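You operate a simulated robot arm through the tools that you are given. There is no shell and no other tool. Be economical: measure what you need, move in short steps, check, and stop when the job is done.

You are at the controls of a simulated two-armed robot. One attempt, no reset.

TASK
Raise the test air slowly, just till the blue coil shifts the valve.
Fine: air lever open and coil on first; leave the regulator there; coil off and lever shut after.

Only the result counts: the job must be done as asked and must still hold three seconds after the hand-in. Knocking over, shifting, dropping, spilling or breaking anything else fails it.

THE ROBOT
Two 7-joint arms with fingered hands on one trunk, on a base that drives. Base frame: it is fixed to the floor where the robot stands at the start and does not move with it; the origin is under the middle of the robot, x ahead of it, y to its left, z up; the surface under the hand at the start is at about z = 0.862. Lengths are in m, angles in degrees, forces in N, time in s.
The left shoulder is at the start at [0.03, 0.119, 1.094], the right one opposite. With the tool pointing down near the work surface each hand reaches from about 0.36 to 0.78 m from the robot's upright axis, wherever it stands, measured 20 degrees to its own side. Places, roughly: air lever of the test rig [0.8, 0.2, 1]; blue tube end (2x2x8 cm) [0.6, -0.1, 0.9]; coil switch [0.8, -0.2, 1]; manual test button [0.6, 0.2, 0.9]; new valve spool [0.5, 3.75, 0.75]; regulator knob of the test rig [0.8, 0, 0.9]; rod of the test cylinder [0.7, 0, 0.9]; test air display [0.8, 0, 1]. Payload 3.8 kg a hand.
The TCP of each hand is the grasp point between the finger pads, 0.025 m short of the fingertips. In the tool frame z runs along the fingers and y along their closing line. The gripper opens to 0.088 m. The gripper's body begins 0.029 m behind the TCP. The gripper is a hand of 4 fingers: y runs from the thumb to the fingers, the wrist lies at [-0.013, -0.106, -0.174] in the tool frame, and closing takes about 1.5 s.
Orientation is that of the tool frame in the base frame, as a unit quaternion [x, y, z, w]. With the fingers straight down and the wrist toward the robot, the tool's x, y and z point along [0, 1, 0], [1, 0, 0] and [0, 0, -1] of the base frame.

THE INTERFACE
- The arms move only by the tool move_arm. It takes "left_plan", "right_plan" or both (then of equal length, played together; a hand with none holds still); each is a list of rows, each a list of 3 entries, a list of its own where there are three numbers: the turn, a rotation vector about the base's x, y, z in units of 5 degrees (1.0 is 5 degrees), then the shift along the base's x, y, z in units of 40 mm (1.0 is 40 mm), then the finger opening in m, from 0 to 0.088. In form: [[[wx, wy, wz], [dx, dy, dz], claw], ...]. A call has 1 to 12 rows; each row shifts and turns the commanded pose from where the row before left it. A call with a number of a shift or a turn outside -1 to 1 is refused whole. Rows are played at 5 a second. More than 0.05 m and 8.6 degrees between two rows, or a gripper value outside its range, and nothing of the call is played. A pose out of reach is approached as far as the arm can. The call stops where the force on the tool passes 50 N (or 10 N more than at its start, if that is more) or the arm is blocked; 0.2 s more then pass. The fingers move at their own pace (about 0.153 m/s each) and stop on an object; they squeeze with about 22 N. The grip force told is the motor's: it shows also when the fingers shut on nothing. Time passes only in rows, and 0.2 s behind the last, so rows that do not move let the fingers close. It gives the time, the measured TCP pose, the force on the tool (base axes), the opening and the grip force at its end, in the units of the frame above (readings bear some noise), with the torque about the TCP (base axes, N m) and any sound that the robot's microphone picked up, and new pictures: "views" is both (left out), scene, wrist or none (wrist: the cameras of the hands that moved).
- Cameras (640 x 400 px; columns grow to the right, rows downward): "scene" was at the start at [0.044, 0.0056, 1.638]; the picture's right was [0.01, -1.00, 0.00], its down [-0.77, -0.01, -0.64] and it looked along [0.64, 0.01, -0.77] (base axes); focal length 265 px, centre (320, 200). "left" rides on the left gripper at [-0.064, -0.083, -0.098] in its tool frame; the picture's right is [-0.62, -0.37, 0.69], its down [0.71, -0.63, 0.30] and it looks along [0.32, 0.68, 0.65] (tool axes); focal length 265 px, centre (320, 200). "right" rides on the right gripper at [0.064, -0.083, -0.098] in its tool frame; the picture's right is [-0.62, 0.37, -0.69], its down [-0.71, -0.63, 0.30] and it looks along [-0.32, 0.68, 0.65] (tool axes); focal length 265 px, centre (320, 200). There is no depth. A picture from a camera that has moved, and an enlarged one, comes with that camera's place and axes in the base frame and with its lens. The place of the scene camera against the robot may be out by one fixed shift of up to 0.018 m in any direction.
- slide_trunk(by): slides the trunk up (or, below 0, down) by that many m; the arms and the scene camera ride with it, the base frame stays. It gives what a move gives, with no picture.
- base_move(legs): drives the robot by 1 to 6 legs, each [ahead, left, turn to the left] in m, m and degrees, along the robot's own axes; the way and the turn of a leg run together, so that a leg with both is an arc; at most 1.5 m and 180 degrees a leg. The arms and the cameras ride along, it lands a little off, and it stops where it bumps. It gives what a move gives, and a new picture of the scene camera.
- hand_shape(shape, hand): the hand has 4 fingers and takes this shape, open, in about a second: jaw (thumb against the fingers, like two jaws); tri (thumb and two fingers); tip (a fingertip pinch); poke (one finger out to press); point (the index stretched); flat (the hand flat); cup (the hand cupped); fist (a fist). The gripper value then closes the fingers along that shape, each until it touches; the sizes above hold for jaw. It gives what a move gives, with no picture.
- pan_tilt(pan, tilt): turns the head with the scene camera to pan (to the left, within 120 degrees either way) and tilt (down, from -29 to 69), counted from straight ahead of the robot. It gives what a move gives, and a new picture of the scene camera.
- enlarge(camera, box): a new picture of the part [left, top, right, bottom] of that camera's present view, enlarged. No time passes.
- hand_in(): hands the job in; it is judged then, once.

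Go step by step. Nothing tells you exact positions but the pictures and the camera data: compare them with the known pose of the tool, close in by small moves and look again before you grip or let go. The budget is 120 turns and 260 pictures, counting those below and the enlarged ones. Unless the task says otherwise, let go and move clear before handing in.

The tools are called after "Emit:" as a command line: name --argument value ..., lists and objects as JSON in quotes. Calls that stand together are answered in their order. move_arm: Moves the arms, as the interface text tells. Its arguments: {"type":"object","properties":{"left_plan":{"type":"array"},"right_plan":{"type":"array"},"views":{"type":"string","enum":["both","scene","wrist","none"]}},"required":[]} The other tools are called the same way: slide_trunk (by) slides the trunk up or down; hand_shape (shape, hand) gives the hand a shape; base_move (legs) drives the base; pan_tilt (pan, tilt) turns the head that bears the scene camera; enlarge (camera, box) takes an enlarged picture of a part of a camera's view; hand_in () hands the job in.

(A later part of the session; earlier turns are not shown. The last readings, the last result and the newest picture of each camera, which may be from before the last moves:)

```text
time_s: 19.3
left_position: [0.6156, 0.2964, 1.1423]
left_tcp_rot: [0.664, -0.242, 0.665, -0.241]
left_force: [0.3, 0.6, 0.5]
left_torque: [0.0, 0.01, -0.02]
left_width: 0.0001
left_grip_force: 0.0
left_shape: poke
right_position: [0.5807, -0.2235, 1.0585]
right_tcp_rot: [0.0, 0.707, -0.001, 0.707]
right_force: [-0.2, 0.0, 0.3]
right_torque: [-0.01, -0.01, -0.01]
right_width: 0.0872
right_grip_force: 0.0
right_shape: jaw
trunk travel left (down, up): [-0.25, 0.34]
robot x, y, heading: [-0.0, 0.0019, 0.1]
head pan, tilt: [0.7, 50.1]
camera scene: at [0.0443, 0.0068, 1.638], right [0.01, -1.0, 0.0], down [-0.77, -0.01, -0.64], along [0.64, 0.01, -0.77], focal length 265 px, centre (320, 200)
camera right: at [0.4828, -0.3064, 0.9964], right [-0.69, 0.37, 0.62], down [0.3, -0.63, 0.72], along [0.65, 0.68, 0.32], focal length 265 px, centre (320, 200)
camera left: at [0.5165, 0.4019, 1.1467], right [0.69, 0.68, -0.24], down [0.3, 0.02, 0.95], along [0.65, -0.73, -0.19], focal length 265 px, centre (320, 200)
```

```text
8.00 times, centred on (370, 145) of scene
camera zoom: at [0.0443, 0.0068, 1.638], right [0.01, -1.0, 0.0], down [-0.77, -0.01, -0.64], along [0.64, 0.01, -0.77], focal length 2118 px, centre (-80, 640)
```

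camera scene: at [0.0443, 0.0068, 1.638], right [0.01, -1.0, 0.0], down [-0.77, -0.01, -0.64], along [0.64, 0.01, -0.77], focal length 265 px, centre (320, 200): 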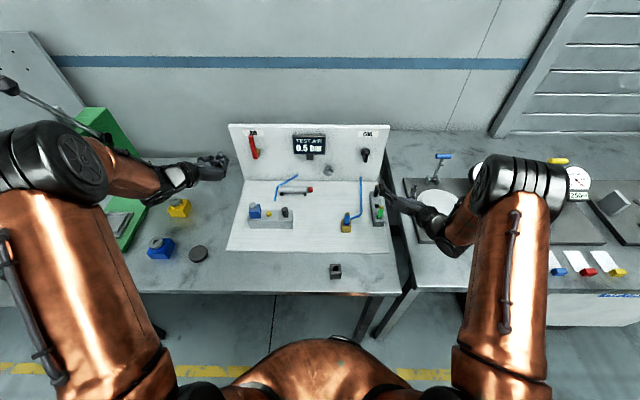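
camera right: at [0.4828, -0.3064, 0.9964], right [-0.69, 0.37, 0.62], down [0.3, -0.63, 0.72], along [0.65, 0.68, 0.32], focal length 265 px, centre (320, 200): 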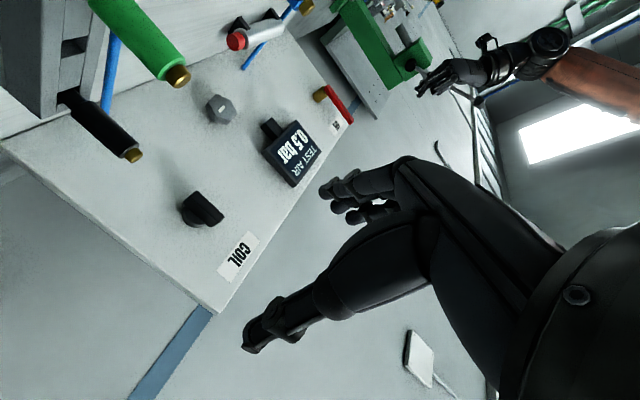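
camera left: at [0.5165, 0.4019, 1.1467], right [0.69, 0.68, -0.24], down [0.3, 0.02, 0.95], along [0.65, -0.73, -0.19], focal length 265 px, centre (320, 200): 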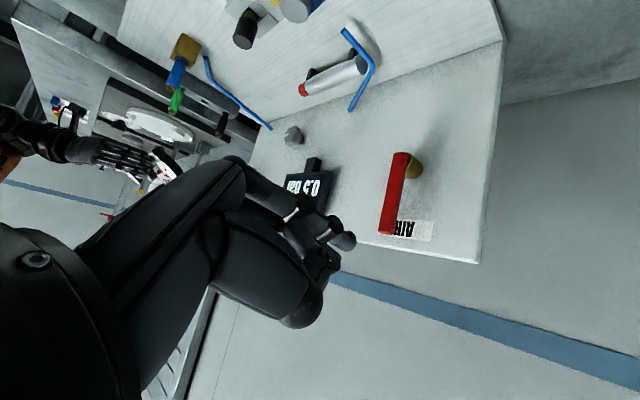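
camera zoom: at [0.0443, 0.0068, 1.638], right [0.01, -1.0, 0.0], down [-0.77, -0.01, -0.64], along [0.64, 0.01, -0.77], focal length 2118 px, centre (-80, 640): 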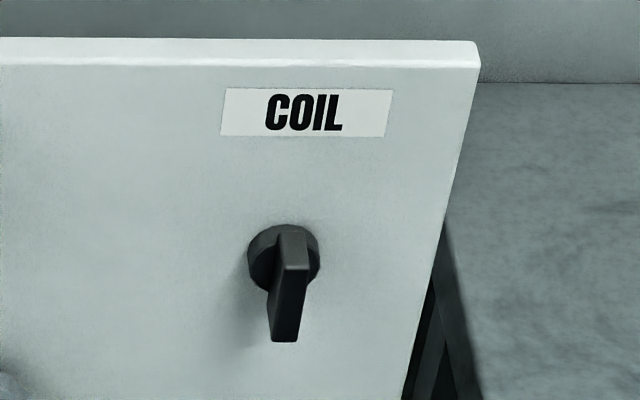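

The coil switch is a rotary bar centred near [0.77, -0.154, 1.02], vertical when off. I'll give the right hand the poke shape, roll it so the wrist is high, and approach the lower end from the right.

Emit:
hand_shape --hand "right" --shape "poke"

Emit:
move_arm --right_plan '[[[-1, 0, 0], [0, 0, 0], 0], [[-1, 0, 0], [0, 0, 0], 0], [[-1, 0, 0], [0, 0, 0], 0], [[-1, 0, 0], [0, 0, 0], 0], [[-1, 0, 0], [0.7, 0.25, 0], 0], [[-1, 0, 0], [0.7, 0.25, 0], 0], [[-1, 0, 0], [0.7, 0.25, -0.2], 0], [[-1, 0, 0], [0.7, 0.2, -0.2], 0]]' --views "both"

Emit:
enlarge --camera "scene" --box '[300, 110, 428, 190]'

```text
time_s: 20.2
left_position: [0.615, 0.2964, 1.143]
left_tcp_rot: [0.664, -0.242, 0.665, -0.241]
left_force: [-0.4, 0.4, -0.2]
left_torque: [0.03, 0.0, 0.0]
left_width: 0.0001
left_grip_force: 0.1
left_shape: poke
right_position: [0.5802, -0.2235, 1.0601]
right_tcp_rot: [0.0, 0.707, -0.001, 0.707]
right_force: [1.2, -0.5, -0.5]
right_torque: [-0.01, -0.01, -0.01]
right_width: 0.0
right_grip_force: 0.0
right_shape: poke
trunk travel left (down, up): [-0.25, 0.34]
robot x, y, heading: [-0.0012, -0.0016, -0.1]
head pan, tilt: [0.7, 50.1]
```

```text
time_s: 22.0
left_position: [0.6149, 0.2973, 1.1424]
left_tcp_rot: [0.664, -0.243, 0.664, -0.242]
left_force: [-0.4, 0.1, -0.1]
left_torque: [0.02, -0.01, -0.03]
left_width: 0.0
left_grip_force: 0.0
left_shape: poke
right_position: [0.6922, -0.1843, 1.043]
right_tcp_rot: [-0.242, 0.665, -0.243, 0.664]
right_force: [-0.8, -0.3, -0.9]
right_torque: [0.05, 0.01, -0.01]
right_width: 0.0001
right_grip_force: 0.0
right_shape: poke
trunk travel left (down, up): [-0.25, 0.34]
robot x, y, heading: [-0.0014, 0.0004, -0.2]
head pan, tilt: [0.7, 50.1]
camera scene: at [0.0447, 0.0062, 1.638], right [0.01, -1.0, 0.0], down [-0.77, -0.01, -0.64], along [0.64, 0.01, -0.77], focal length 265 px, centre (320, 200)
camera right: at [0.5939, -0.2895, 1.0485], right [-0.69, 0.68, 0.24], down [0.3, -0.02, 0.95], along [0.65, 0.73, -0.19], focal length 265 px, centre (320, 200)
```

scene: 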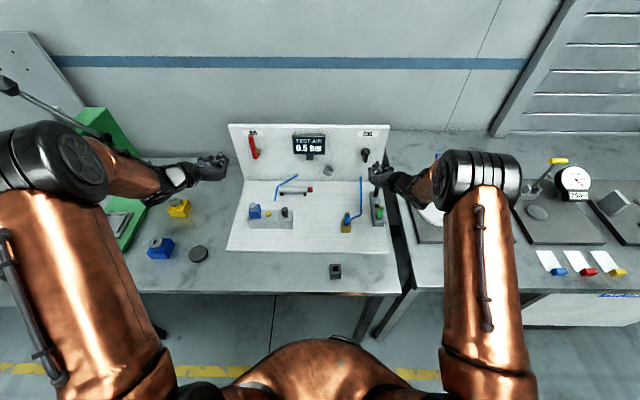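
right: 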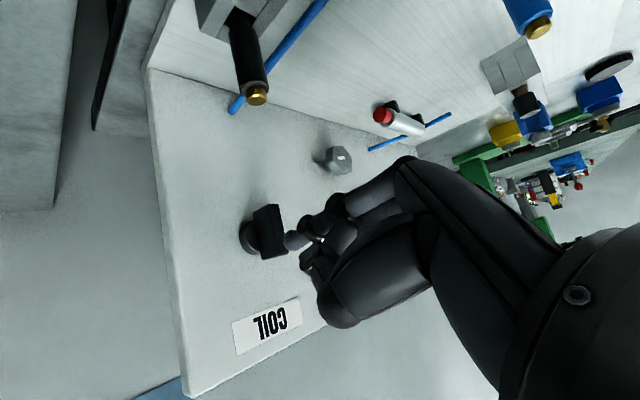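

```text
5.00 times, centred on (364, 150) of scene
camera zoom: at [0.0447, 0.0062, 1.638], right [0.01, -1.0, 0.0], down [-0.77, -0.01, -0.64], along [0.64, 0.01, -0.77], focal length 1324 px, centre (100, 450)
```

zoom: 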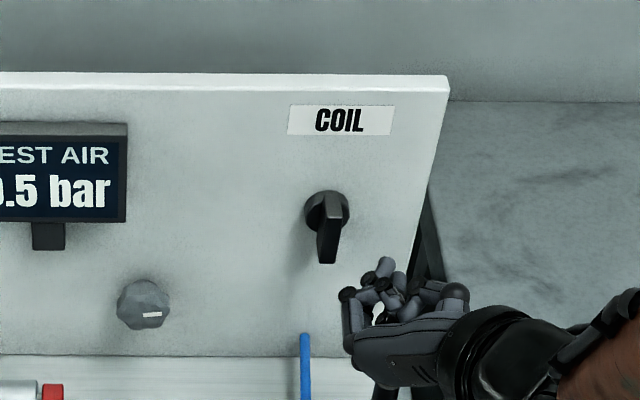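

I'll lower and advance the finger to the right of the bar's lower end.

Emit:
move_arm --right_plan '[[[0, 0, 0], [0, 0, -0.4], 0], [[0, 0, 0], [0, 0, -0.45], 0], [[0, 0, 0], [0.8, 0, 0], 0], [[0, 0, 0], [0.8, 0, 0], 0]]' --views "both"

Emit:
enlarge --camera "scene" --box '[300, 110, 428, 190]'

```text
time_s: 23.0
left_position: [0.6153, 0.2962, 1.1432]
left_tcp_rot: [0.664, -0.242, 0.665, -0.241]
left_force: [-0.8, 0.0, 0.1]
left_torque: [0.01, 0.0, 0.02]
left_width: 0.0002
left_grip_force: 0.1
left_shape: poke
right_position: [0.7565, -0.1845, 1.0069]
right_tcp_rot: [-0.242, 0.664, -0.242, 0.664]
right_force: [0.1, 0.2, 0.0]
right_torque: [-0.02, 0.02, -0.03]
right_width: 0.0001
right_grip_force: 0.1
right_shape: poke
trunk travel left (down, up): [-0.25, 0.34]
robot x, y, heading: [-0.0023, -0.0017, 0.2]
head pan, tilt: [0.7, 50.1]
camera scene: at [0.0447, 0.0057, 1.638], right [0.01, -1.0, 0.0], down [-0.77, -0.01, -0.64], along [0.64, 0.01, -0.77], focal length 265 px, centre (320, 200)
camera right: at [0.6594, -0.2896, 1.0134], right [-0.69, 0.68, 0.24], down [0.3, -0.02, 0.95], along [0.65, 0.73, -0.19], focal length 265 px, centre (320, 200)
```

scene: 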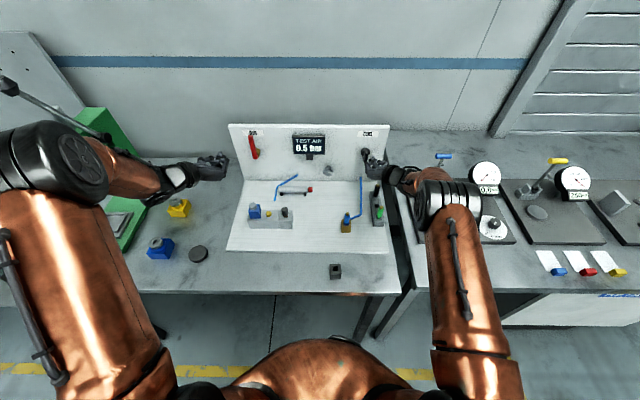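
right: 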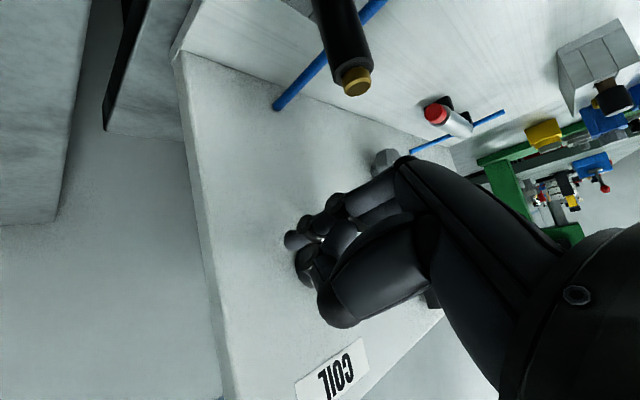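

```text
5.00 times, centred on (364, 150) of scene
camera zoom: at [0.0447, 0.0057, 1.638], right [0.01, -1.0, 0.0], down [-0.77, -0.01, -0.64], along [0.64, 0.01, -0.77], focal length 1324 px, centre (100, 450)
```

zoom: 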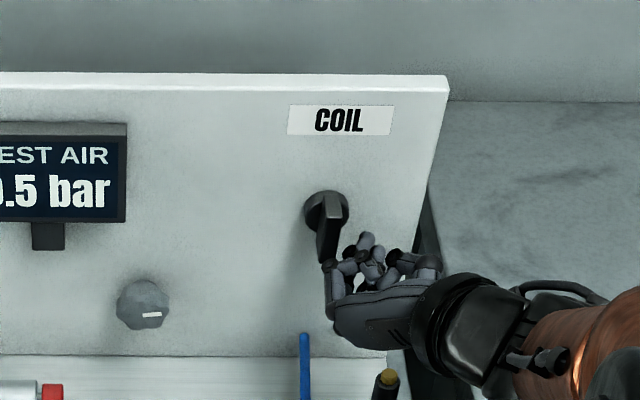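

Emit:
move_arm --right_plan '[[[0, 0, 0], [0, 0.2, 0], 0], [[0, 0, 0], [0, 0.2, 0], 0], [[0, 0, 0], [0, 0.15, 0], 0]]' --views "wrist"

Emit:
enlarge --camera "scene" --box '[300, 110, 428, 190]'

```text
time_s: 23.8
left_position: [0.6157, 0.2951, 1.1423]
left_tcp_rot: [0.665, -0.243, 0.664, -0.242]
left_force: [-0.5, 1.1, 0.8]
left_torque: [0.01, 0.01, -0.02]
left_width: 0.0001
left_grip_force: 0.0
left_shape: poke
right_position: [0.7555, -0.1634, 1.0066]
right_tcp_rot: [-0.241, 0.666, -0.242, 0.663]
right_force: [-3.7, -7.5, -6.3]
right_torque: [0.0, 0.09, -0.07]
right_width: 0.0
right_grip_force: 0.1
right_shape: poke
trunk travel left (down, up): [-0.25, 0.34]
robot x, y, heading: [0.0027, -0.0006, -0.1]
head pan, tilt: [0.7, 50.1]
camera right: at [0.6585, -0.2698, 1.013], right [-0.69, 0.68, 0.24], down [0.31, -0.02, 0.95], along [0.65, 0.73, -0.19], focal length 265 px, centre (320, 200)
```

right: 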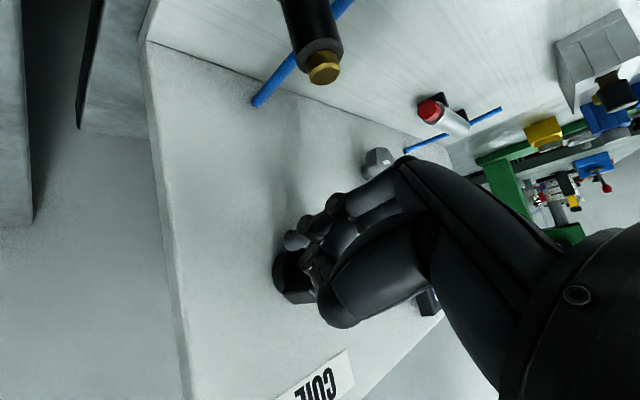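

```text
5.00 times, centred on (364, 150) of scene
camera zoom: at [0.0445, 0.0047, 1.6379], right [0.01, -1.0, 0.0], down [-0.77, -0.01, -0.64], along [0.64, 0.01, -0.77], focal length 1324 px, centre (100, 450)
```

zoom: 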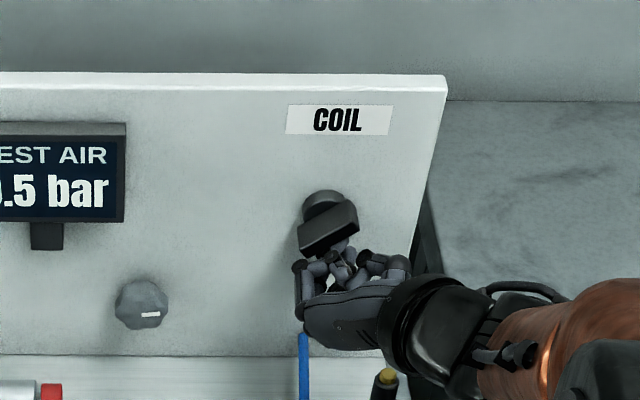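

The switch is turning clockwise. I'll keep pushing to its stop.

Emit:
move_arm --right_plan '[[[0, 0, 0], [0, 0.2, 0], 0], [[0, 0, 0], [0, 0.15, 0.05], 0], [[0, 0, 0], [0, 0, 0.1], 0]]' --views "wrist"

Emit:
enlarge --camera "scene" --box '[300, 110, 428, 190]'

```text
time_s: 24.6
left_position: [0.6176, 0.2917, 1.1419]
left_tcp_rot: [0.664, -0.244, 0.663, -0.243]
left_force: [0.4, 0.1, 0.2]
left_torque: [0.0, 0.0, 0.0]
left_width: 0.0
left_grip_force: 0.1
left_shape: poke
right_position: [0.7564, -0.1623, 1.0067]
right_tcp_rot: [-0.242, 0.67, -0.247, 0.657]
right_force: [-3.1, -28.1, -21.8]
right_torque: [0.14, 0.41, -0.46]
right_width: 0.0
right_grip_force: 0.0
right_shape: poke
trunk travel left (down, up): [-0.25, 0.34]
robot x, y, heading: [0.0043, -0.0003, -0.2]
head pan, tilt: [0.7, 50.1]
camera right: at [0.6569, -0.2662, 1.0137], right [-0.68, 0.69, 0.25], down [0.32, -0.02, 0.95], along [0.66, 0.72, -0.2], focal length 265 px, centre (320, 200)
```

right: 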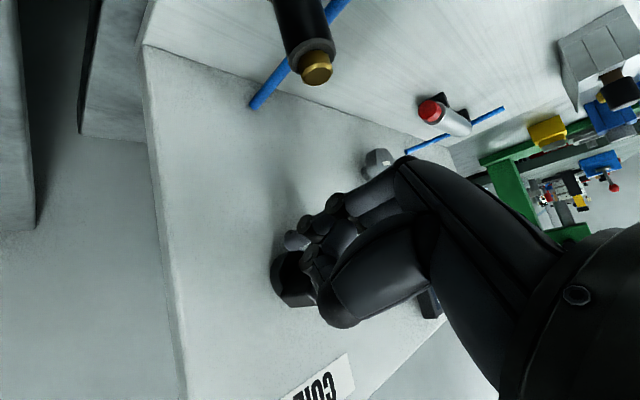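

```text
5.00 times, centred on (364, 150) of scene
camera zoom: at [0.0472, -0.0004, 1.6377], right [0.01, -1.0, 0.0], down [-0.77, -0.01, -0.64], along [0.64, 0.01, -0.77], focal length 1324 px, centre (100, 450)
```

zoom: 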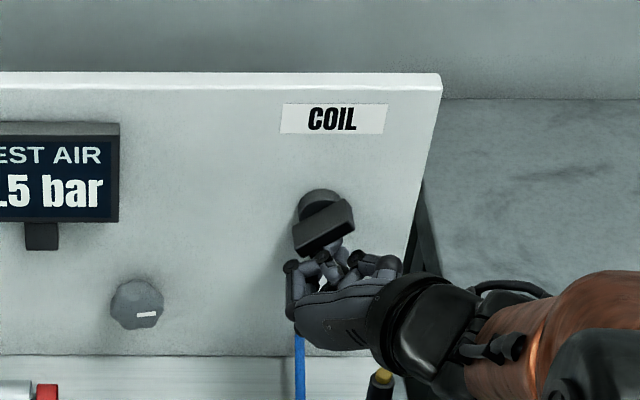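

The switch hit a firm stop at about 60°, so the coil should be on. I'll withdraw, return to jaw shape, and roll the wrist overhead for the regulator knob.

Emit:
move_arm --right_plan '[[[0, 0, 0], [0, -0.5, -0.1], 0], [[0, 0, 0], [-0.5, -0.2, 0], 0], [[0, 0, 0], [-1, 0, 0.4], 0], [[0, 0, 0], [-1, 0.2, 0.5], 0], [[0, 0, 0], [-1, 0.4, 0.5], 0]]' --views "none"

Emit:
hand_shape --hand "right" --shape "jaw"

Emit:
move_arm --right_plan '[[[-1, 0, 0], [0, 0.3, 0], 0.087], [[-1, 0, 0], [0, 0.3, 0], 0.087], [[-1, 0, 0], [0, 0.3, 0], 0.087], [[-1, 0, 0], [0, 0.3, 0], 0.087], [[-1, 0, 0], [0, 0.3, 0], 0.087], [[-1, 0, 0], [0, 0.3, 0], 0.087], [[-1, 0, 0], [0, 0.3, 0], 0.087], [[-1, 0, 0], [0, 0.3, 0], 0.087], [[-1, 0, 0], [0, 0.3, 0], 0.087], [[-1, 0, 0], [0, 0.3, 0], 0.087], [[-1, 0, 0], [0, 0.3, 0], 0.087], [[-1, 0, 0], [0, 0.2, 0], 0.087]]' --views "both"

Emit:
enlarge --camera "scene" --box '[220, 110, 400, 222]'

```text
time_s: 25.8
left_position: [0.6127, 0.2973, 1.1423]
left_tcp_rot: [0.664, -0.242, 0.666, -0.241]
left_force: [-0.2, -0.7, -0.2]
left_torque: [-0.01, -0.01, 0.01]
left_width: 0.0001
left_grip_force: 0.1
left_shape: poke
right_position: [0.6165, -0.1537, 1.0731]
right_tcp_rot: [-0.242, 0.664, -0.242, 0.665]
right_force: [-0.1, 0.2, -0.2]
right_torque: [0.0, -0.02, 0.0]
right_width: 0.0
right_grip_force: 0.1
right_shape: poke
trunk travel left (down, up): [-0.25, 0.34]
robot x, y, heading: [-0.0, -0.0022, -0.1]
head pan, tilt: [0.7, 50.1]
```

```text
time_s: 26.7
left_position: [0.6152, 0.2976, 1.1425]
left_tcp_rot: [0.665, -0.242, 0.664, -0.242]
left_force: [0.5, 0.4, -1.0]
left_torque: [-0.01, 0.03, 0.01]
left_width: 0.0
left_grip_force: 0.0
left_shape: poke
right_position: [0.6187, -0.1548, 1.0706]
right_tcp_rot: [-0.242, 0.665, -0.242, 0.664]
right_force: [-0.4, 0.0, 0.3]
right_torque: [-0.02, 0.03, 0.01]
right_width: 0.0881
right_grip_force: 0.1
right_shape: jaw
trunk travel left (down, up): [-0.25, 0.34]
robot x, y, heading: [-0.0011, 0.0006, 0.1]
head pan, tilt: [0.7, 50.1]
```

```text
time_s: 29.3
left_position: [0.6142, 0.2967, 1.1439]
left_tcp_rot: [0.664, -0.242, 0.664, -0.242]
left_force: [-0.3, 0.2, 0.3]
left_torque: [0.01, 0.02, 0.01]
left_width: 0.0002
left_grip_force: 0.1
left_shape: poke
right_position: [0.6169, -0.0133, 1.0688]
right_tcp_rot: [0.541, -0.455, 0.543, -0.453]
right_force: [-0.4, 0.3, 0.9]
right_torque: [0.02, -0.01, -0.02]
right_width: 0.0876
right_grip_force: 0.1
right_shape: jaw
trunk travel left (down, up): [-0.25, 0.34]
robot x, y, heading: [-0.0005, 0.0014, -0.0]
head pan, tilt: [0.7, 50.1]
camera scene: at [0.0438, 0.0064, 1.638], right [0.01, -1.0, 0.0], down [-0.77, -0.01, -0.64], along [0.64, 0.01, -0.77], focal length 265 px, centre (320, 200)
camera right: at [0.5182, -0.0621, 1.1622], right [-0.69, 0.55, -0.47], down [0.3, 0.81, 0.49], along [0.65, 0.2, -0.73], focal length 265 px, centre (320, 200)
```

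scene: 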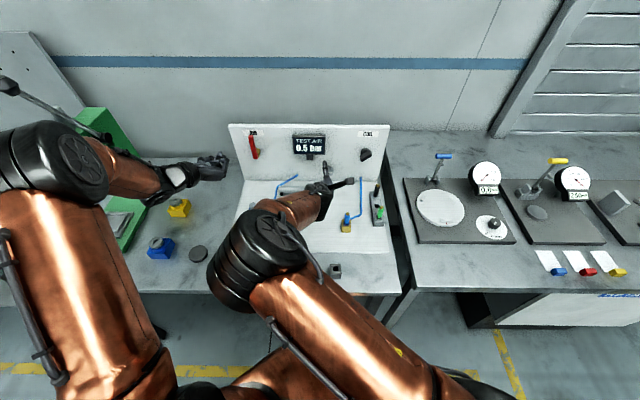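
right: 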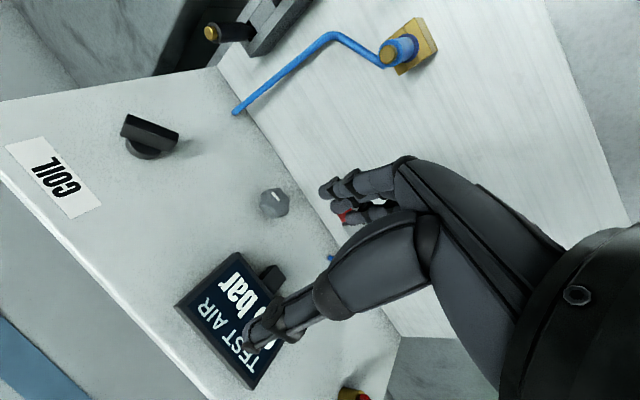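

```text
3.56 times, centred on (310, 166) of scene
camera zoom: at [0.0438, 0.0064, 1.638], right [0.01, -1.0, 0.0], down [-0.77, -0.01, -0.64], along [0.64, 0.01, -0.77], focal length 941 px, centre (356, 321)
```

zoom: 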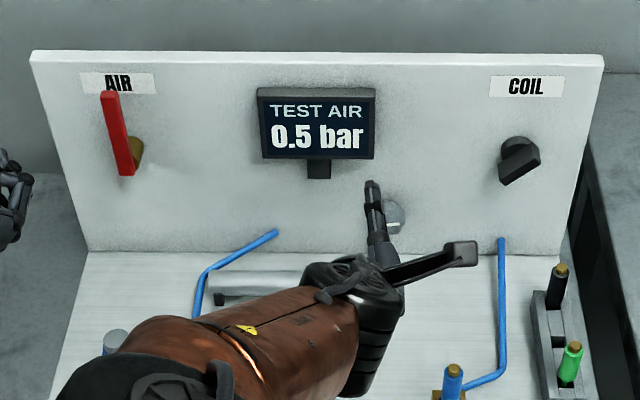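

Coil switch is turned and lever is up. Now I'll tilt the right hand 20° downward so it stays clear of the cylinder rod, and line up in front of the knob.

Emit:
move_arm --right_plan '[[[0, 1, 0], [0.3, -0.05, -0.3], 0.07], [[0, 1, 0], [0.3, -0.05, -0.4], 0.07], [[0, 1, 0], [0.4, -0.05, -0.5], 0.07], [[0, 1, 0], [0.4, -0.05, -0.5], 0.07], [[0, 0, 0], [0.4, -0.06, -0.5], 0.07], [[0, 0, 0], [0, 0, 0], 0.07]]' --views "both"

Emit:
enlarge --camera "left" --box '[200, 40, 420, 280]'

Emit:
enlarge --camera "scene" --box '[270, 120, 398, 200]'

```text
time_s: 30.7
left_position: [0.6144, 0.2965, 1.1429]
left_tcp_rot: [0.664, -0.241, 0.665, -0.242]
left_force: [0.0, -0.1, 0.3]
left_torque: [0.01, 0.0, 0.01]
left_width: 0.0
left_grip_force: 0.1
left_shape: poke
right_position: [0.6881, -0.0229, 0.9805]
right_tcp_rot: [0.627, -0.527, 0.44, -0.367]
right_force: [-0.1, 0.2, 0.1]
right_torque: [-0.01, 0.01, -0.03]
right_width: 0.0701
right_grip_force: 0.1
right_shape: jaw
trunk travel left (down, up): [-0.25, 0.34]
robot x, y, heading: [-0.0012, 0.0033, 0.0]
head pan, tilt: [0.7, 50.1]
camera scene: at [0.0436, 0.0058, 1.638], right [0.01, -1.0, 0.0], down [-0.77, -0.01, -0.64], along [0.64, 0.01, -0.77], focal length 265 px, centre (320, 200)
camera right: at [0.6286, -0.072, 1.1027], right [-0.81, 0.55, -0.21], down [0.46, 0.81, 0.36], along [0.36, 0.2, -0.91], focal length 265 px, centre (320, 200)
```

scene: 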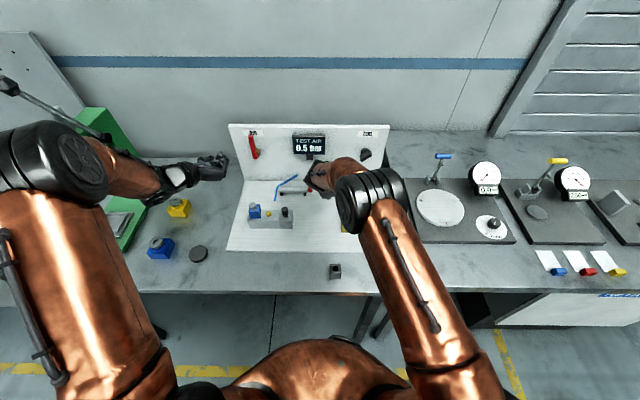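
right: 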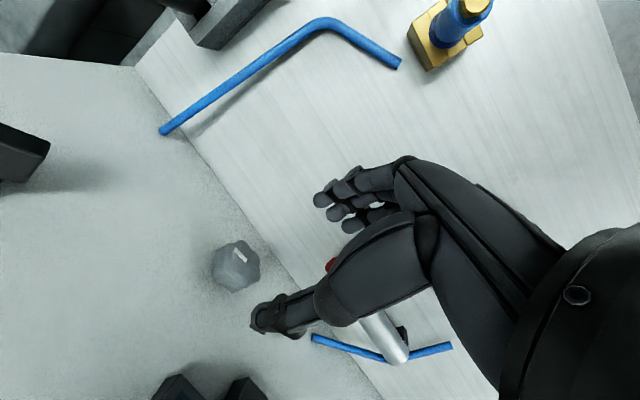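

```text
1.67 times, centred on (310, 160) of left
camera zoom: at [0.5163, 0.401, 1.1471], right [0.69, 0.68, -0.24], down [0.3, 0.02, 0.95], along [0.65, -0.73, -0.19], focal length 442 px, centre (337, 267)
```

zoom: 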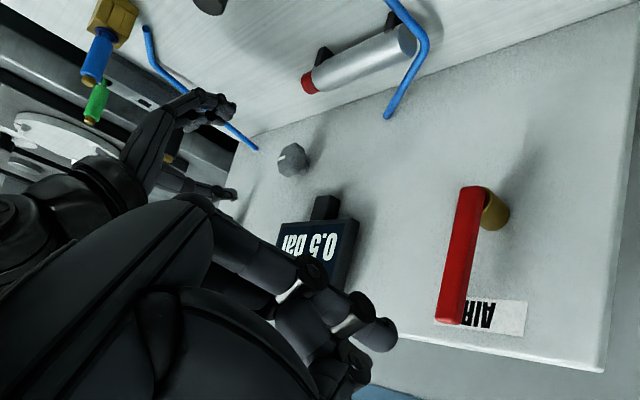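

```text
5.00 times, centred on (334, 160) of scene
camera zoom: at [0.0436, 0.0058, 1.638], right [0.01, -1.0, 0.0], down [-0.77, -0.01, -0.64], along [0.64, 0.01, -0.77], focal length 1324 px, centre (250, 400)
```

zoom: 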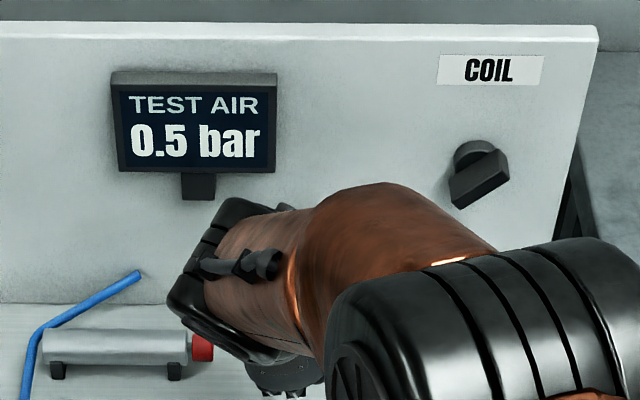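

The left camera sees the display, rod and knob together. I'll advance onto the knob with the fingers open.

Emit:
move_arm --right_plan '[[[0, 0, 0], [0.46, 0, -0.168], 0.07], [[0, 0, 0], [0.46, 0, -0.168], 0.07], [[0, 0, 0], [0.46, 0, -0.168], 0.07], [[0, 0, 0], [0.45, 0, -0.168], 0.07], [[0, 0, 0], [0.4, 0, -0.168], 0.07]]' --views "wrist"

Emit:
enlarge --camera "left" --box '[200, 40, 420, 280]'

```text
time_s: 31.9
left_position: [0.6157, 0.2964, 1.1433]
left_tcp_rot: [0.664, -0.242, 0.665, -0.242]
left_force: [-0.3, 0.0, 0.4]
left_torque: [0.03, 0.02, 0.0]
left_width: 0.0
left_grip_force: 0.0
left_shape: poke
right_position: [0.7422, -0.0315, 0.9534]
right_tcp_rot: [0.629, -0.527, 0.438, -0.367]
right_force: [0.8, -0.7, 0.1]
right_torque: [-0.03, -0.01, 0.0]
right_width: 0.0703
right_grip_force: 0.1
right_shape: jaw
right hand out of reach, approached as far as the arm can: row 4, 5
trunk travel left (down, up): [-0.25, 0.34]
robot x, y, heading: [0.0013, -0.0015, 0.0]
head pan, tilt: [0.7, 50.1]
camera right: at [0.6837, -0.0802, 1.0764], right [-0.81, 0.55, -0.2], down [0.46, 0.81, 0.36], along [0.36, 0.2, -0.91], focal length 265 px, centre (320, 200)
```

right: 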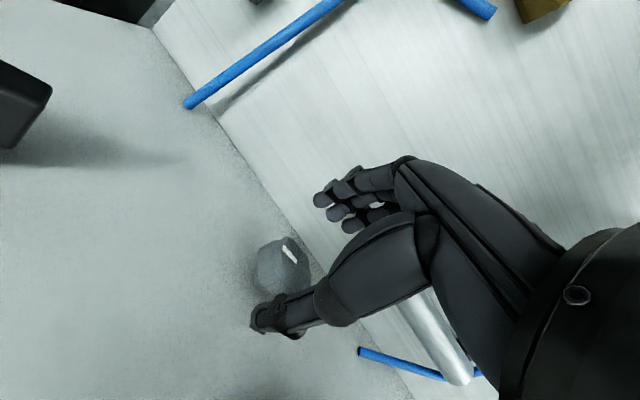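

```text
1.67 times, centred on (310, 160) of left
camera zoom: at [0.5168, 0.4011, 1.1468], right [0.69, 0.68, -0.24], down [0.3, 0.02, 0.95], along [0.65, -0.73, -0.19], focal length 442 px, centre (337, 267)
```

zoom: 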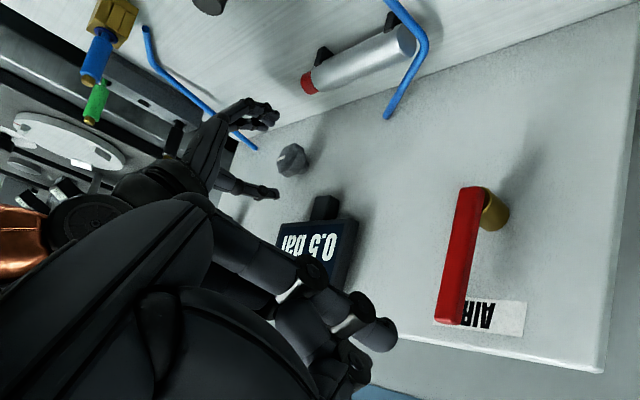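

The knob is just out of reach. I'll back the hand off and drive the base 7 cm ahead.

Emit:
move_arm --right_plan '[[[0, 0, 0], [-0.9, 0.1, 0.3], 0.07], [[0, 0, 0], [-0.9, 0.1, 0.3], 0.07], [[0, 0, 0], [-0.9, 0.0, 0.3], 0.07]]' --left_plan '[[[0, 0, 0], [-0.5, 0, 0], 0], [[0, 0, 0], [-0.5, 0, 0], 0], [[0, 0, 0], [-0.5, 0, 0], 0]]' --views "none"

Emit:
base_move --legs '[[0.07, 0, 0]]'

```text
time_s: 32.7
left_position: [0.5551, 0.2984, 1.1422]
left_tcp_rot: [0.664, -0.242, 0.665, -0.242]
left_force: [-0.2, 0.3, 1.4]
left_torque: [0.01, 0.0, -0.02]
left_width: 0.0001
left_grip_force: 0.1
left_shape: poke
right_position: [0.6355, -0.022, 0.9939]
right_tcp_rot: [0.626, -0.525, 0.441, -0.371]
right_force: [0.2, 0.4, 0.1]
right_torque: [-0.03, 0.0, 0.03]
right_width: 0.07
right_grip_force: 0.2
right_shape: jaw
right hand out of reach, approached as far as the arm can: row 1
trunk travel left (down, up): [-0.25, 0.34]
robot x, y, heading: [0.0012, 0.0019, 0.0]
head pan, tilt: [0.7, 50.1]
```

```text
time_s: 33.7
left_position: [0.6296, 0.296, 1.1401]
left_tcp_rot: [0.665, -0.243, 0.664, -0.241]
left_force: [-0.3, -0.4, 0.1]
left_torque: [0.01, -0.02, 0.03]
left_width: 0.0
left_grip_force: 0.1
left_shape: poke
right_position: [0.7084, -0.0245, 0.9899]
right_tcp_rot: [0.628, -0.527, 0.438, -0.368]
right_force: [0.5, 0.1, -1.2]
right_torque: [0.03, 0.01, -0.01]
right_width: 0.0702
right_grip_force: 0.1
right_shape: jaw
trunk travel left (down, up): [-0.25, 0.34]
robot x, y, heading: [0.0716, -0.0007, 0.0]
head pan, tilt: [0.7, 50.1]
camera scene: at [0.1175, 0.0058, 1.6379], right [0.01, -1.0, 0.0], down [-0.77, -0.01, -0.64], along [0.64, 0.01, -0.77], focal length 265 px, centre (320, 200)
```

scene: 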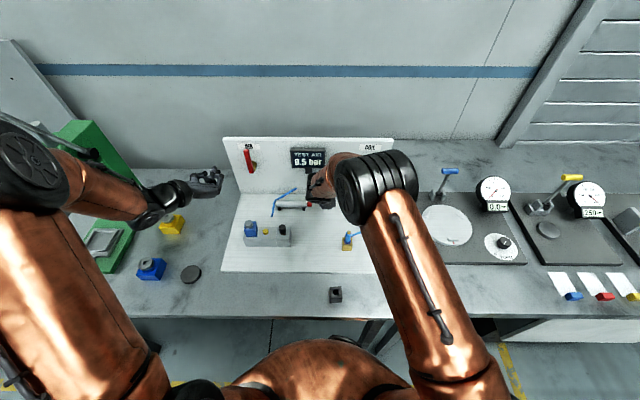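

Drive was clean. Advance onto the knob.

Emit:
move_arm --right_plan '[[[0, 0, 0], [0.3, 0.01, -0.4], 0.07], [[0, 0, 0], [0.45, 0.01, -0.25], 0.07], [[0, 0, 0], [0.45, 0.01, -0.2], 0.07], [[0, 0, 0], [0.5, 0.01, -0.2], 0.07], [[0, 0, 0], [0, 0, 0], 0.07]]' --views "wrist"

Emit:
enlarge --camera "left" --box '[200, 40, 420, 280]'

```text
time_s: 35.0
left_position: [0.621, 0.2964, 1.144]
left_tcp_rot: [0.664, -0.242, 0.665, -0.243]
left_force: [0.4, -0.4, 0.4]
left_torque: [-0.02, 0.02, 0.0]
left_width: 0.0002
left_grip_force: 0.1
left_shape: poke
right_position: [0.7654, -0.0205, 0.9448]
right_tcp_rot: [0.631, -0.53, 0.435, -0.363]
right_force: [-29.7, -0.9, 4.9]
right_torque: [0.1, -1.45, 0.09]
right_width: 0.0716
right_grip_force: 0.0
right_shape: jaw
trunk travel left (down, up): [-0.25, 0.34]
robot x, y, heading: [0.0691, 0.0012, -0.3]
head pan, tilt: [0.7, 50.1]
stopped in row 5 (right hand): the force on the tool passed its limit at 54 N (the readings are from after the stop); the commanded pose is now the measured one
camera right: at [0.7071, -0.0688, 1.0678], right [-0.81, 0.55, -0.19], down [0.46, 0.81, 0.35], along [0.35, 0.2, -0.91], focal length 265 px, centre (320, 200)
```

right: 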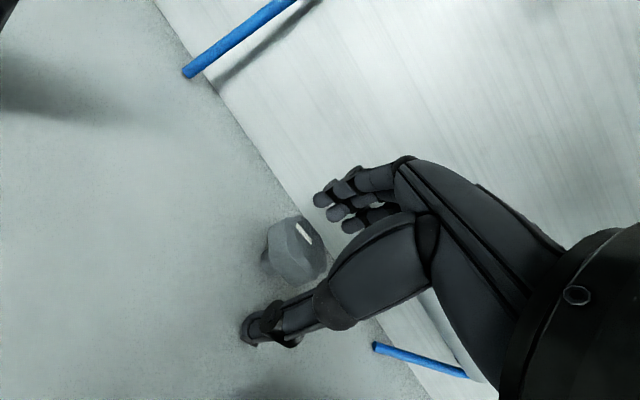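

```text
1.67 times, centred on (310, 160) of left
camera zoom: at [0.5238, 0.4014, 1.1465], right [0.69, 0.68, -0.24], down [0.3, 0.02, 0.95], along [0.65, -0.73, -0.19], focal length 442 px, centre (337, 267)
```

zoom: 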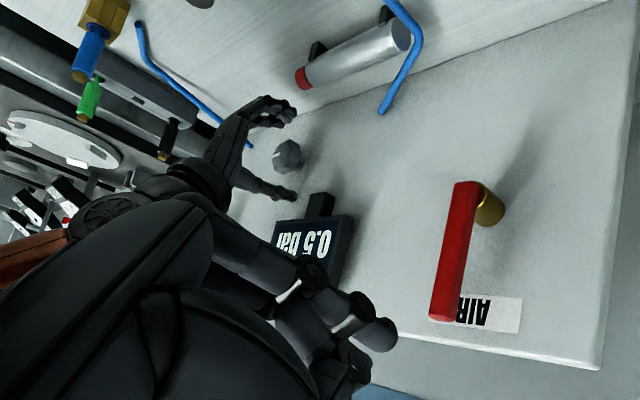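

The thumb tip touched the wall. I'll back off slightly and close on the knob.

Emit:
move_arm --right_plan '[[[0, 0, 0], [-0.1, -0.04, 0.02], 0.07], [[0, 0, 0], [0, 0, 0], 0.055], [[0, 0, 0], [0, 0, 0], 0.045], [[0, 0, 0], [0, 0, 0], 0.035], [[0, 0, 0], [0, 0, 0], 0.03], [[0, 0, 0], [0, 0, 0], 0.03]]' --views "wrist"

Emit:
enlarge --camera "left" --box '[200, 40, 420, 280]'

```text
time_s: 36.4
left_position: [0.6263, 0.2977, 1.1402]
left_tcp_rot: [0.664, -0.242, 0.665, -0.241]
left_force: [-0.5, 0.4, -0.5]
left_torque: [0.0, 0.0, 0.01]
left_width: 0.0
left_grip_force: 0.0
left_shape: poke
right_position: [0.767, -0.0221, 0.947]
right_tcp_rot: [0.63, -0.529, 0.437, -0.365]
right_force: [3.5, 0.1, 3.2]
right_torque: [0.01, -0.24, 0.06]
right_width: 0.0328
right_grip_force: 22.4
right_shape: jaw
trunk travel left (down, up): [-0.25, 0.34]
robot x, y, heading: [0.0713, 0.0044, -0.1]
head pan, tilt: [0.7, 50.1]
camera right: at [0.7089, -0.0707, 1.0687], right [-0.81, 0.55, -0.2], down [0.46, 0.81, 0.36], along [0.36, 0.2, -0.91], focal length 265 px, centre (320, 200)
```

right: 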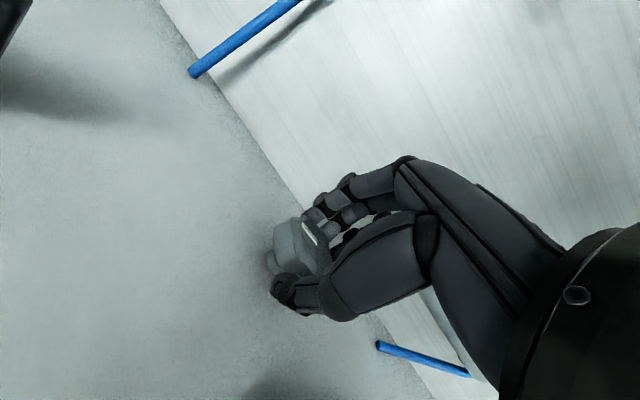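

```text
1.67 times, centred on (310, 160) of left
camera zoom: at [0.5281, 0.4015, 1.1447], right [0.69, 0.68, -0.24], down [0.3, 0.02, 0.95], along [0.65, -0.73, -0.19], focal length 442 px, centre (337, 267)
```

zoom: 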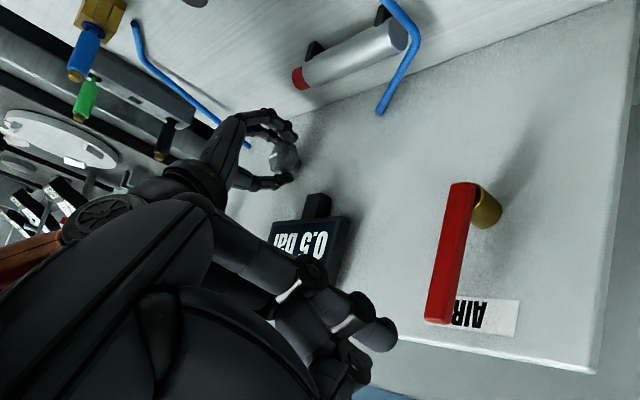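

Knob gripped. I'll turn clockwise 4° and read the display.

Emit:
move_arm --right_plan '[[[0.4, 0, 0], [0, 0, 0], 0.03], [[0.4, 0, 0], [0, 0, 0], 0.03], [[0, 0, 0], [0, 0, 0], 0.03]]' --views "none"

Emit:
enlarge --camera "left" --box '[240, 40, 400, 220]'

Emit:
enlarge --camera "scene" --box '[230, 130, 390, 230]'

```text
time_s: 37.2
left_position: [0.6267, 0.2961, 1.141]
left_tcp_rot: [0.664, -0.242, 0.665, -0.241]
left_force: [-0.9, -0.2, -0.1]
left_torque: [0.01, -0.01, -0.03]
left_width: 0.0001
left_grip_force: 0.1
left_shape: poke
right_position: [0.768, -0.0224, 0.9469]
right_tcp_rot: [0.616, -0.544, 0.418, -0.387]
right_force: [3.2, -0.3, 3.7]
right_torque: [-0.04, -0.26, 0.01]
right_width: 0.0328
right_grip_force: 21.6
right_shape: jaw
trunk travel left (down, up): [-0.25, 0.34]
robot x, y, heading: [0.069, 0.0003, -0.1]
head pan, tilt: [0.7, 50.1]
```

```text
2.22 times, centred on (320, 130) of left
camera zoom: at [0.5279, 0.4014, 1.1448], right [0.69, 0.68, -0.24], down [0.3, 0.02, 0.95], along [0.65, -0.73, -0.19], focal length 590 px, centre (320, 356)
```

zoom: 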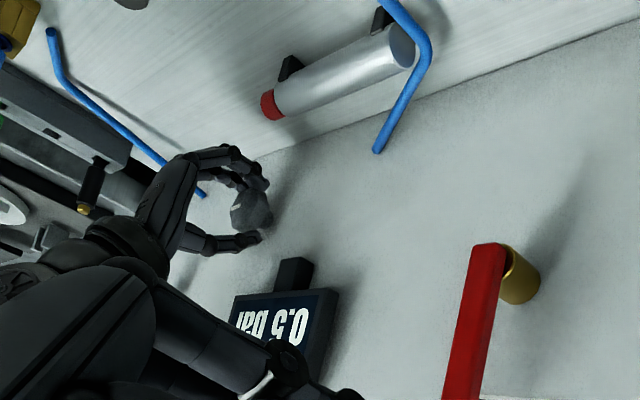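

```text
4.00 times, centred on (310, 180) of scene
camera zoom: at [0.1138, 0.0057, 1.638], right [0.01, -1.0, 0.0], down [-0.77, -0.01, -0.64], along [0.64, 0.01, -0.77], focal length 1059 px, centre (360, 280)
```

zoom: 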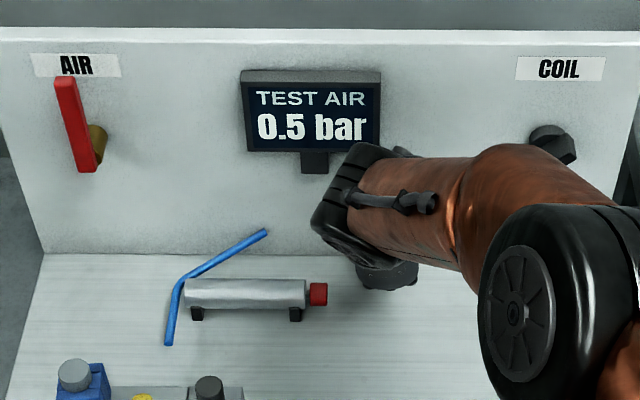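

Emit:
move_arm --right_plan '[[[0.5, 0, 0], [0, 0, 0], 0.03], [[0.5, 0, 0], [0, 0, 0], 0.03], [[0, 0, 0], [0, 0, 0], 0.03]]' --views "wrist"

Emit:
enlarge --camera "scene" --box '[230, 130, 390, 230]'

```text
time_s: 38.0
left_position: [0.6263, 0.2956, 1.1399]
left_tcp_rot: [0.664, -0.243, 0.665, -0.241]
left_force: [0.4, -0.5, -0.1]
left_torque: [0.02, -0.01, -0.01]
left_width: 0.0001
left_grip_force: 0.1
left_shape: poke
right_position: [0.7676, -0.0222, 0.9458]
right_tcp_rot: [0.599, -0.562, 0.394, -0.413]
right_force: [4.2, -3.0, 3.3]
right_torque: [-0.03, -0.26, 0.0]
right_width: 0.0328
right_grip_force: 21.7
right_shape: jaw
trunk travel left (down, up): [-0.25, 0.34]
robot x, y, heading: [0.0709, -0.0013, 0.0]
head pan, tilt: [0.7, 50.1]
camera right: at [0.7089, -0.0901, 1.0594], right [-0.81, 0.57, -0.11], down [0.46, 0.75, 0.48], along [0.36, 0.34, -0.87], focal length 265 px, centre (320, 200)
```

right: 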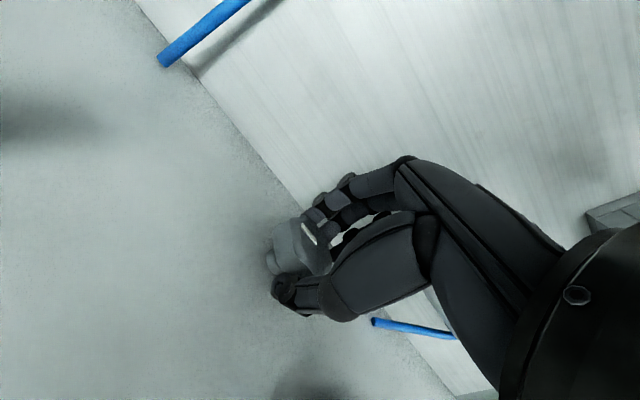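

```text
4.00 times, centred on (310, 180) of scene
camera zoom: at [0.114, 0.0055, 1.638], right [0.01, -1.0, 0.0], down [-0.77, -0.01, -0.64], along [0.64, 0.01, -0.77], focal length 1059 px, centre (360, 280)
```

zoom: 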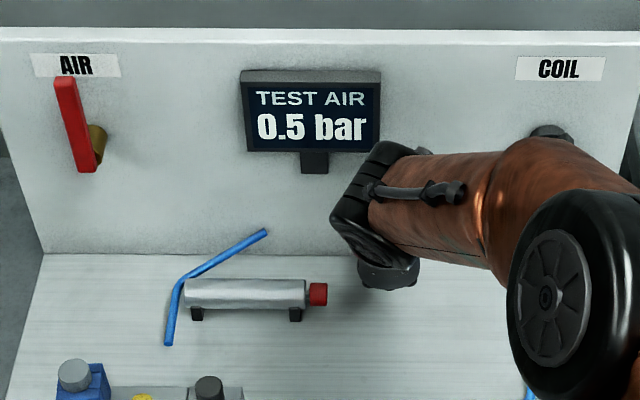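

Emit:
move_arm --right_plan '[[[0.5, 0, 0], [0, 0, 0], 0.03], [[0.5, 0, 0], [0, 0, 0], 0.03], [[0.5, 0, 0], [0, 0, 0], 0.03], [[0, 0, 0], [0, 0, 0], 0.03]]' --views "wrist"

Emit:
enlarge --camera "scene" --box '[230, 130, 390, 230]'

```text
time_s: 39.0
left_position: [0.6267, 0.2966, 1.1401]
left_tcp_rot: [0.665, -0.241, 0.664, -0.241]
left_force: [0.7, -0.3, -0.7]
left_torque: [-0.03, -0.03, 0.01]
left_width: 0.0
left_grip_force: 0.1
left_shape: poke
right_position: [0.7676, -0.0232, 0.946]
right_tcp_rot: [-0.571, 0.586, -0.356, 0.452]
right_force: [6.6, -2.9, 2.4]
right_torque: [-0.06, -0.26, -0.07]
right_width: 0.0327
right_grip_force: 22.3
right_shape: jaw
trunk travel left (down, up): [-0.25, 0.34]
robot x, y, heading: [0.0706, 0.0018, 0.0]
head pan, tilt: [0.7, 50.1]
camera right: at [0.7087, -0.1049, 1.0495], right [-0.81, 0.58, -0.03], down [0.46, 0.68, 0.57], along [0.36, 0.45, -0.82], focal length 265 px, centre (320, 200)
```

right: 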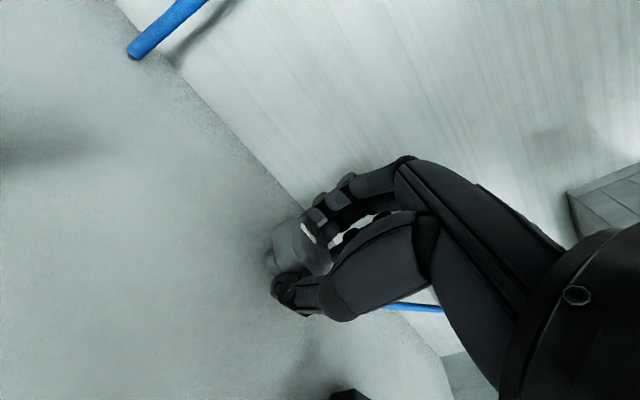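

```text
4.00 times, centred on (310, 180) of scene
camera zoom: at [0.1145, 0.0053, 1.638], right [0.01, -1.0, 0.0], down [-0.77, -0.01, -0.64], along [0.64, 0.01, -0.77], focal length 1059 px, centre (360, 280)
```

zoom: 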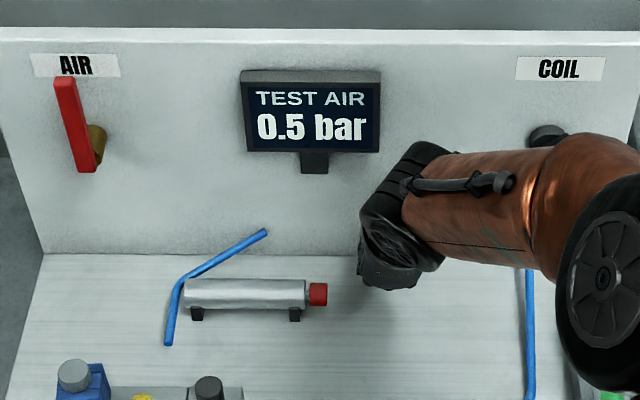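

Emit:
move_arm --right_plan '[[[0.5, 0, 0], [0, 0, 0], 0.03], [[0.5, 0, 0], [0, 0, 0], 0.03], [[0.5, 0, 0], [0, 0, 0], 0.03], [[0.5, 0, 0], [0, 0, 0], 0.03], [[0, 0, 0], [0, 0, 0], 0.03]]' --views "wrist"

Emit:
enlarge --camera "scene" --box '[230, 130, 390, 230]'

Emit:
enlarge --camera "right" --box '[240, 170, 368, 320]'

```text
time_s: 40.2
left_position: [0.6272, 0.2956, 1.1405]
left_tcp_rot: [0.665, -0.243, 0.663, -0.243]
left_force: [-0.3, 0.3, 0.2]
left_torque: [0.0, 0.02, -0.01]
left_width: 0.0
left_grip_force: 0.0
left_shape: poke
right_position: [0.7672, -0.0244, 0.9457]
right_tcp_rot: [-0.529, 0.616, -0.303, 0.499]
right_force: [3.9, -4.8, 3.0]
right_torque: [-0.07, -0.31, -0.1]
right_width: 0.0325
right_grip_force: 21.6
right_shape: jaw
trunk travel left (down, up): [-0.25, 0.34]
robot x, y, heading: [0.0696, 0.0002, -0.0]
head pan, tilt: [0.7, 50.1]
camera right: at [0.7087, -0.122, 1.0336], right [-0.81, 0.58, 0.07], down [0.46, 0.57, 0.68], along [0.36, 0.59, -0.73], focal length 265 px, centre (320, 200)
```

right: 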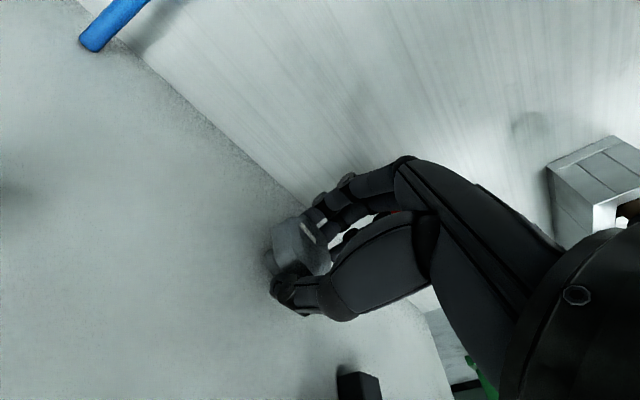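

```text
4.00 times, centred on (310, 180) of scene
camera zoom: at [0.1141, 0.0049, 1.638], right [0.01, -1.0, 0.0], down [-0.77, -0.01, -0.64], along [0.64, 0.01, -0.77], focal length 1059 px, centre (360, 280)
```

zoom: 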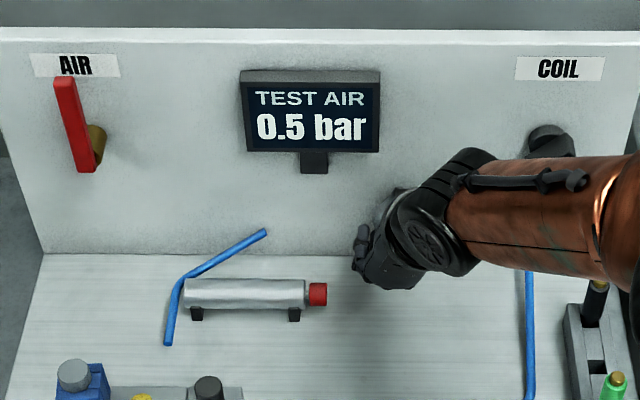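

```text
2.67 times, centred on (304, 245) of right
camera zoom: at [0.7087, -0.122, 1.0336], right [-0.81, 0.58, 0.07], down [0.46, 0.57, 0.68], along [0.36, 0.59, -0.73], focal length 708 px, centre (363, 80)
```

zoom: 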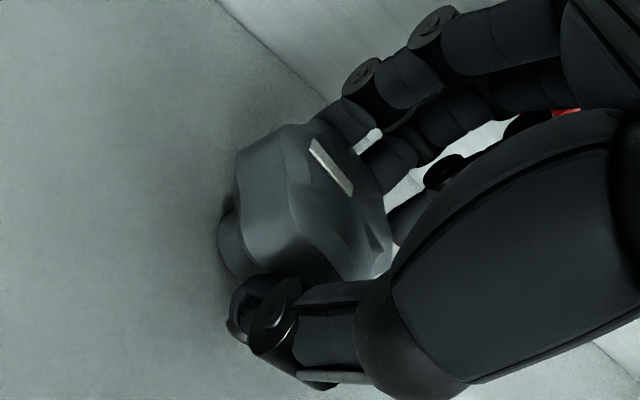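

Emit:
move_arm --right_plan '[[[0.5, 0, 0], [0, 0, 0], 0.03], [[0.5, 0, 0], [0, 0, 0], 0.03], [[0.5, 0, 0], [0, 0, 0], 0.03], [[0, 0, 0], [0, 0, 0], 0.03]]' --views "none"

Emit:
enlarge --camera "scene" --box '[230, 130, 390, 230]'

```text
time_s: 41.2
left_position: [0.6268, 0.2957, 1.1413]
left_tcp_rot: [0.665, -0.242, 0.664, -0.242]
left_force: [-0.5, 0.4, -0.3]
left_torque: [0.01, -0.01, -0.01]
left_width: 0.0
left_grip_force: 0.0
left_shape: poke
right_position: [0.768, -0.0241, 0.9448]
right_tcp_rot: [-0.495, 0.634, -0.263, 0.533]
right_force: [2.8, -7.3, -0.7]
right_torque: [-0.1, -0.2, -0.2]
right_width: 0.0327
right_grip_force: 22.2
right_shape: jaw
trunk travel left (down, up): [-0.25, 0.34]
robot x, y, heading: [0.0702, 0.0046, -0.0]
head pan, tilt: [0.7, 50.1]
```

```text
4.00 times, centred on (310, 180) of scene
camera zoom: at [0.1143, 0.0045, 1.638], right [0.01, -1.0, 0.0], down [-0.77, -0.01, -0.64], along [0.64, 0.01, -0.77], focal length 1059 px, centre (360, 280)
```

zoom: 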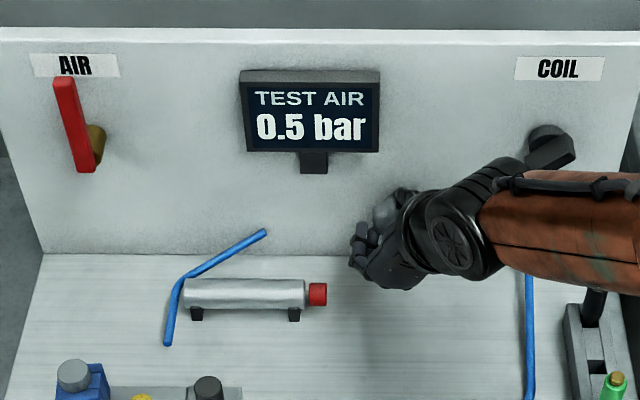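

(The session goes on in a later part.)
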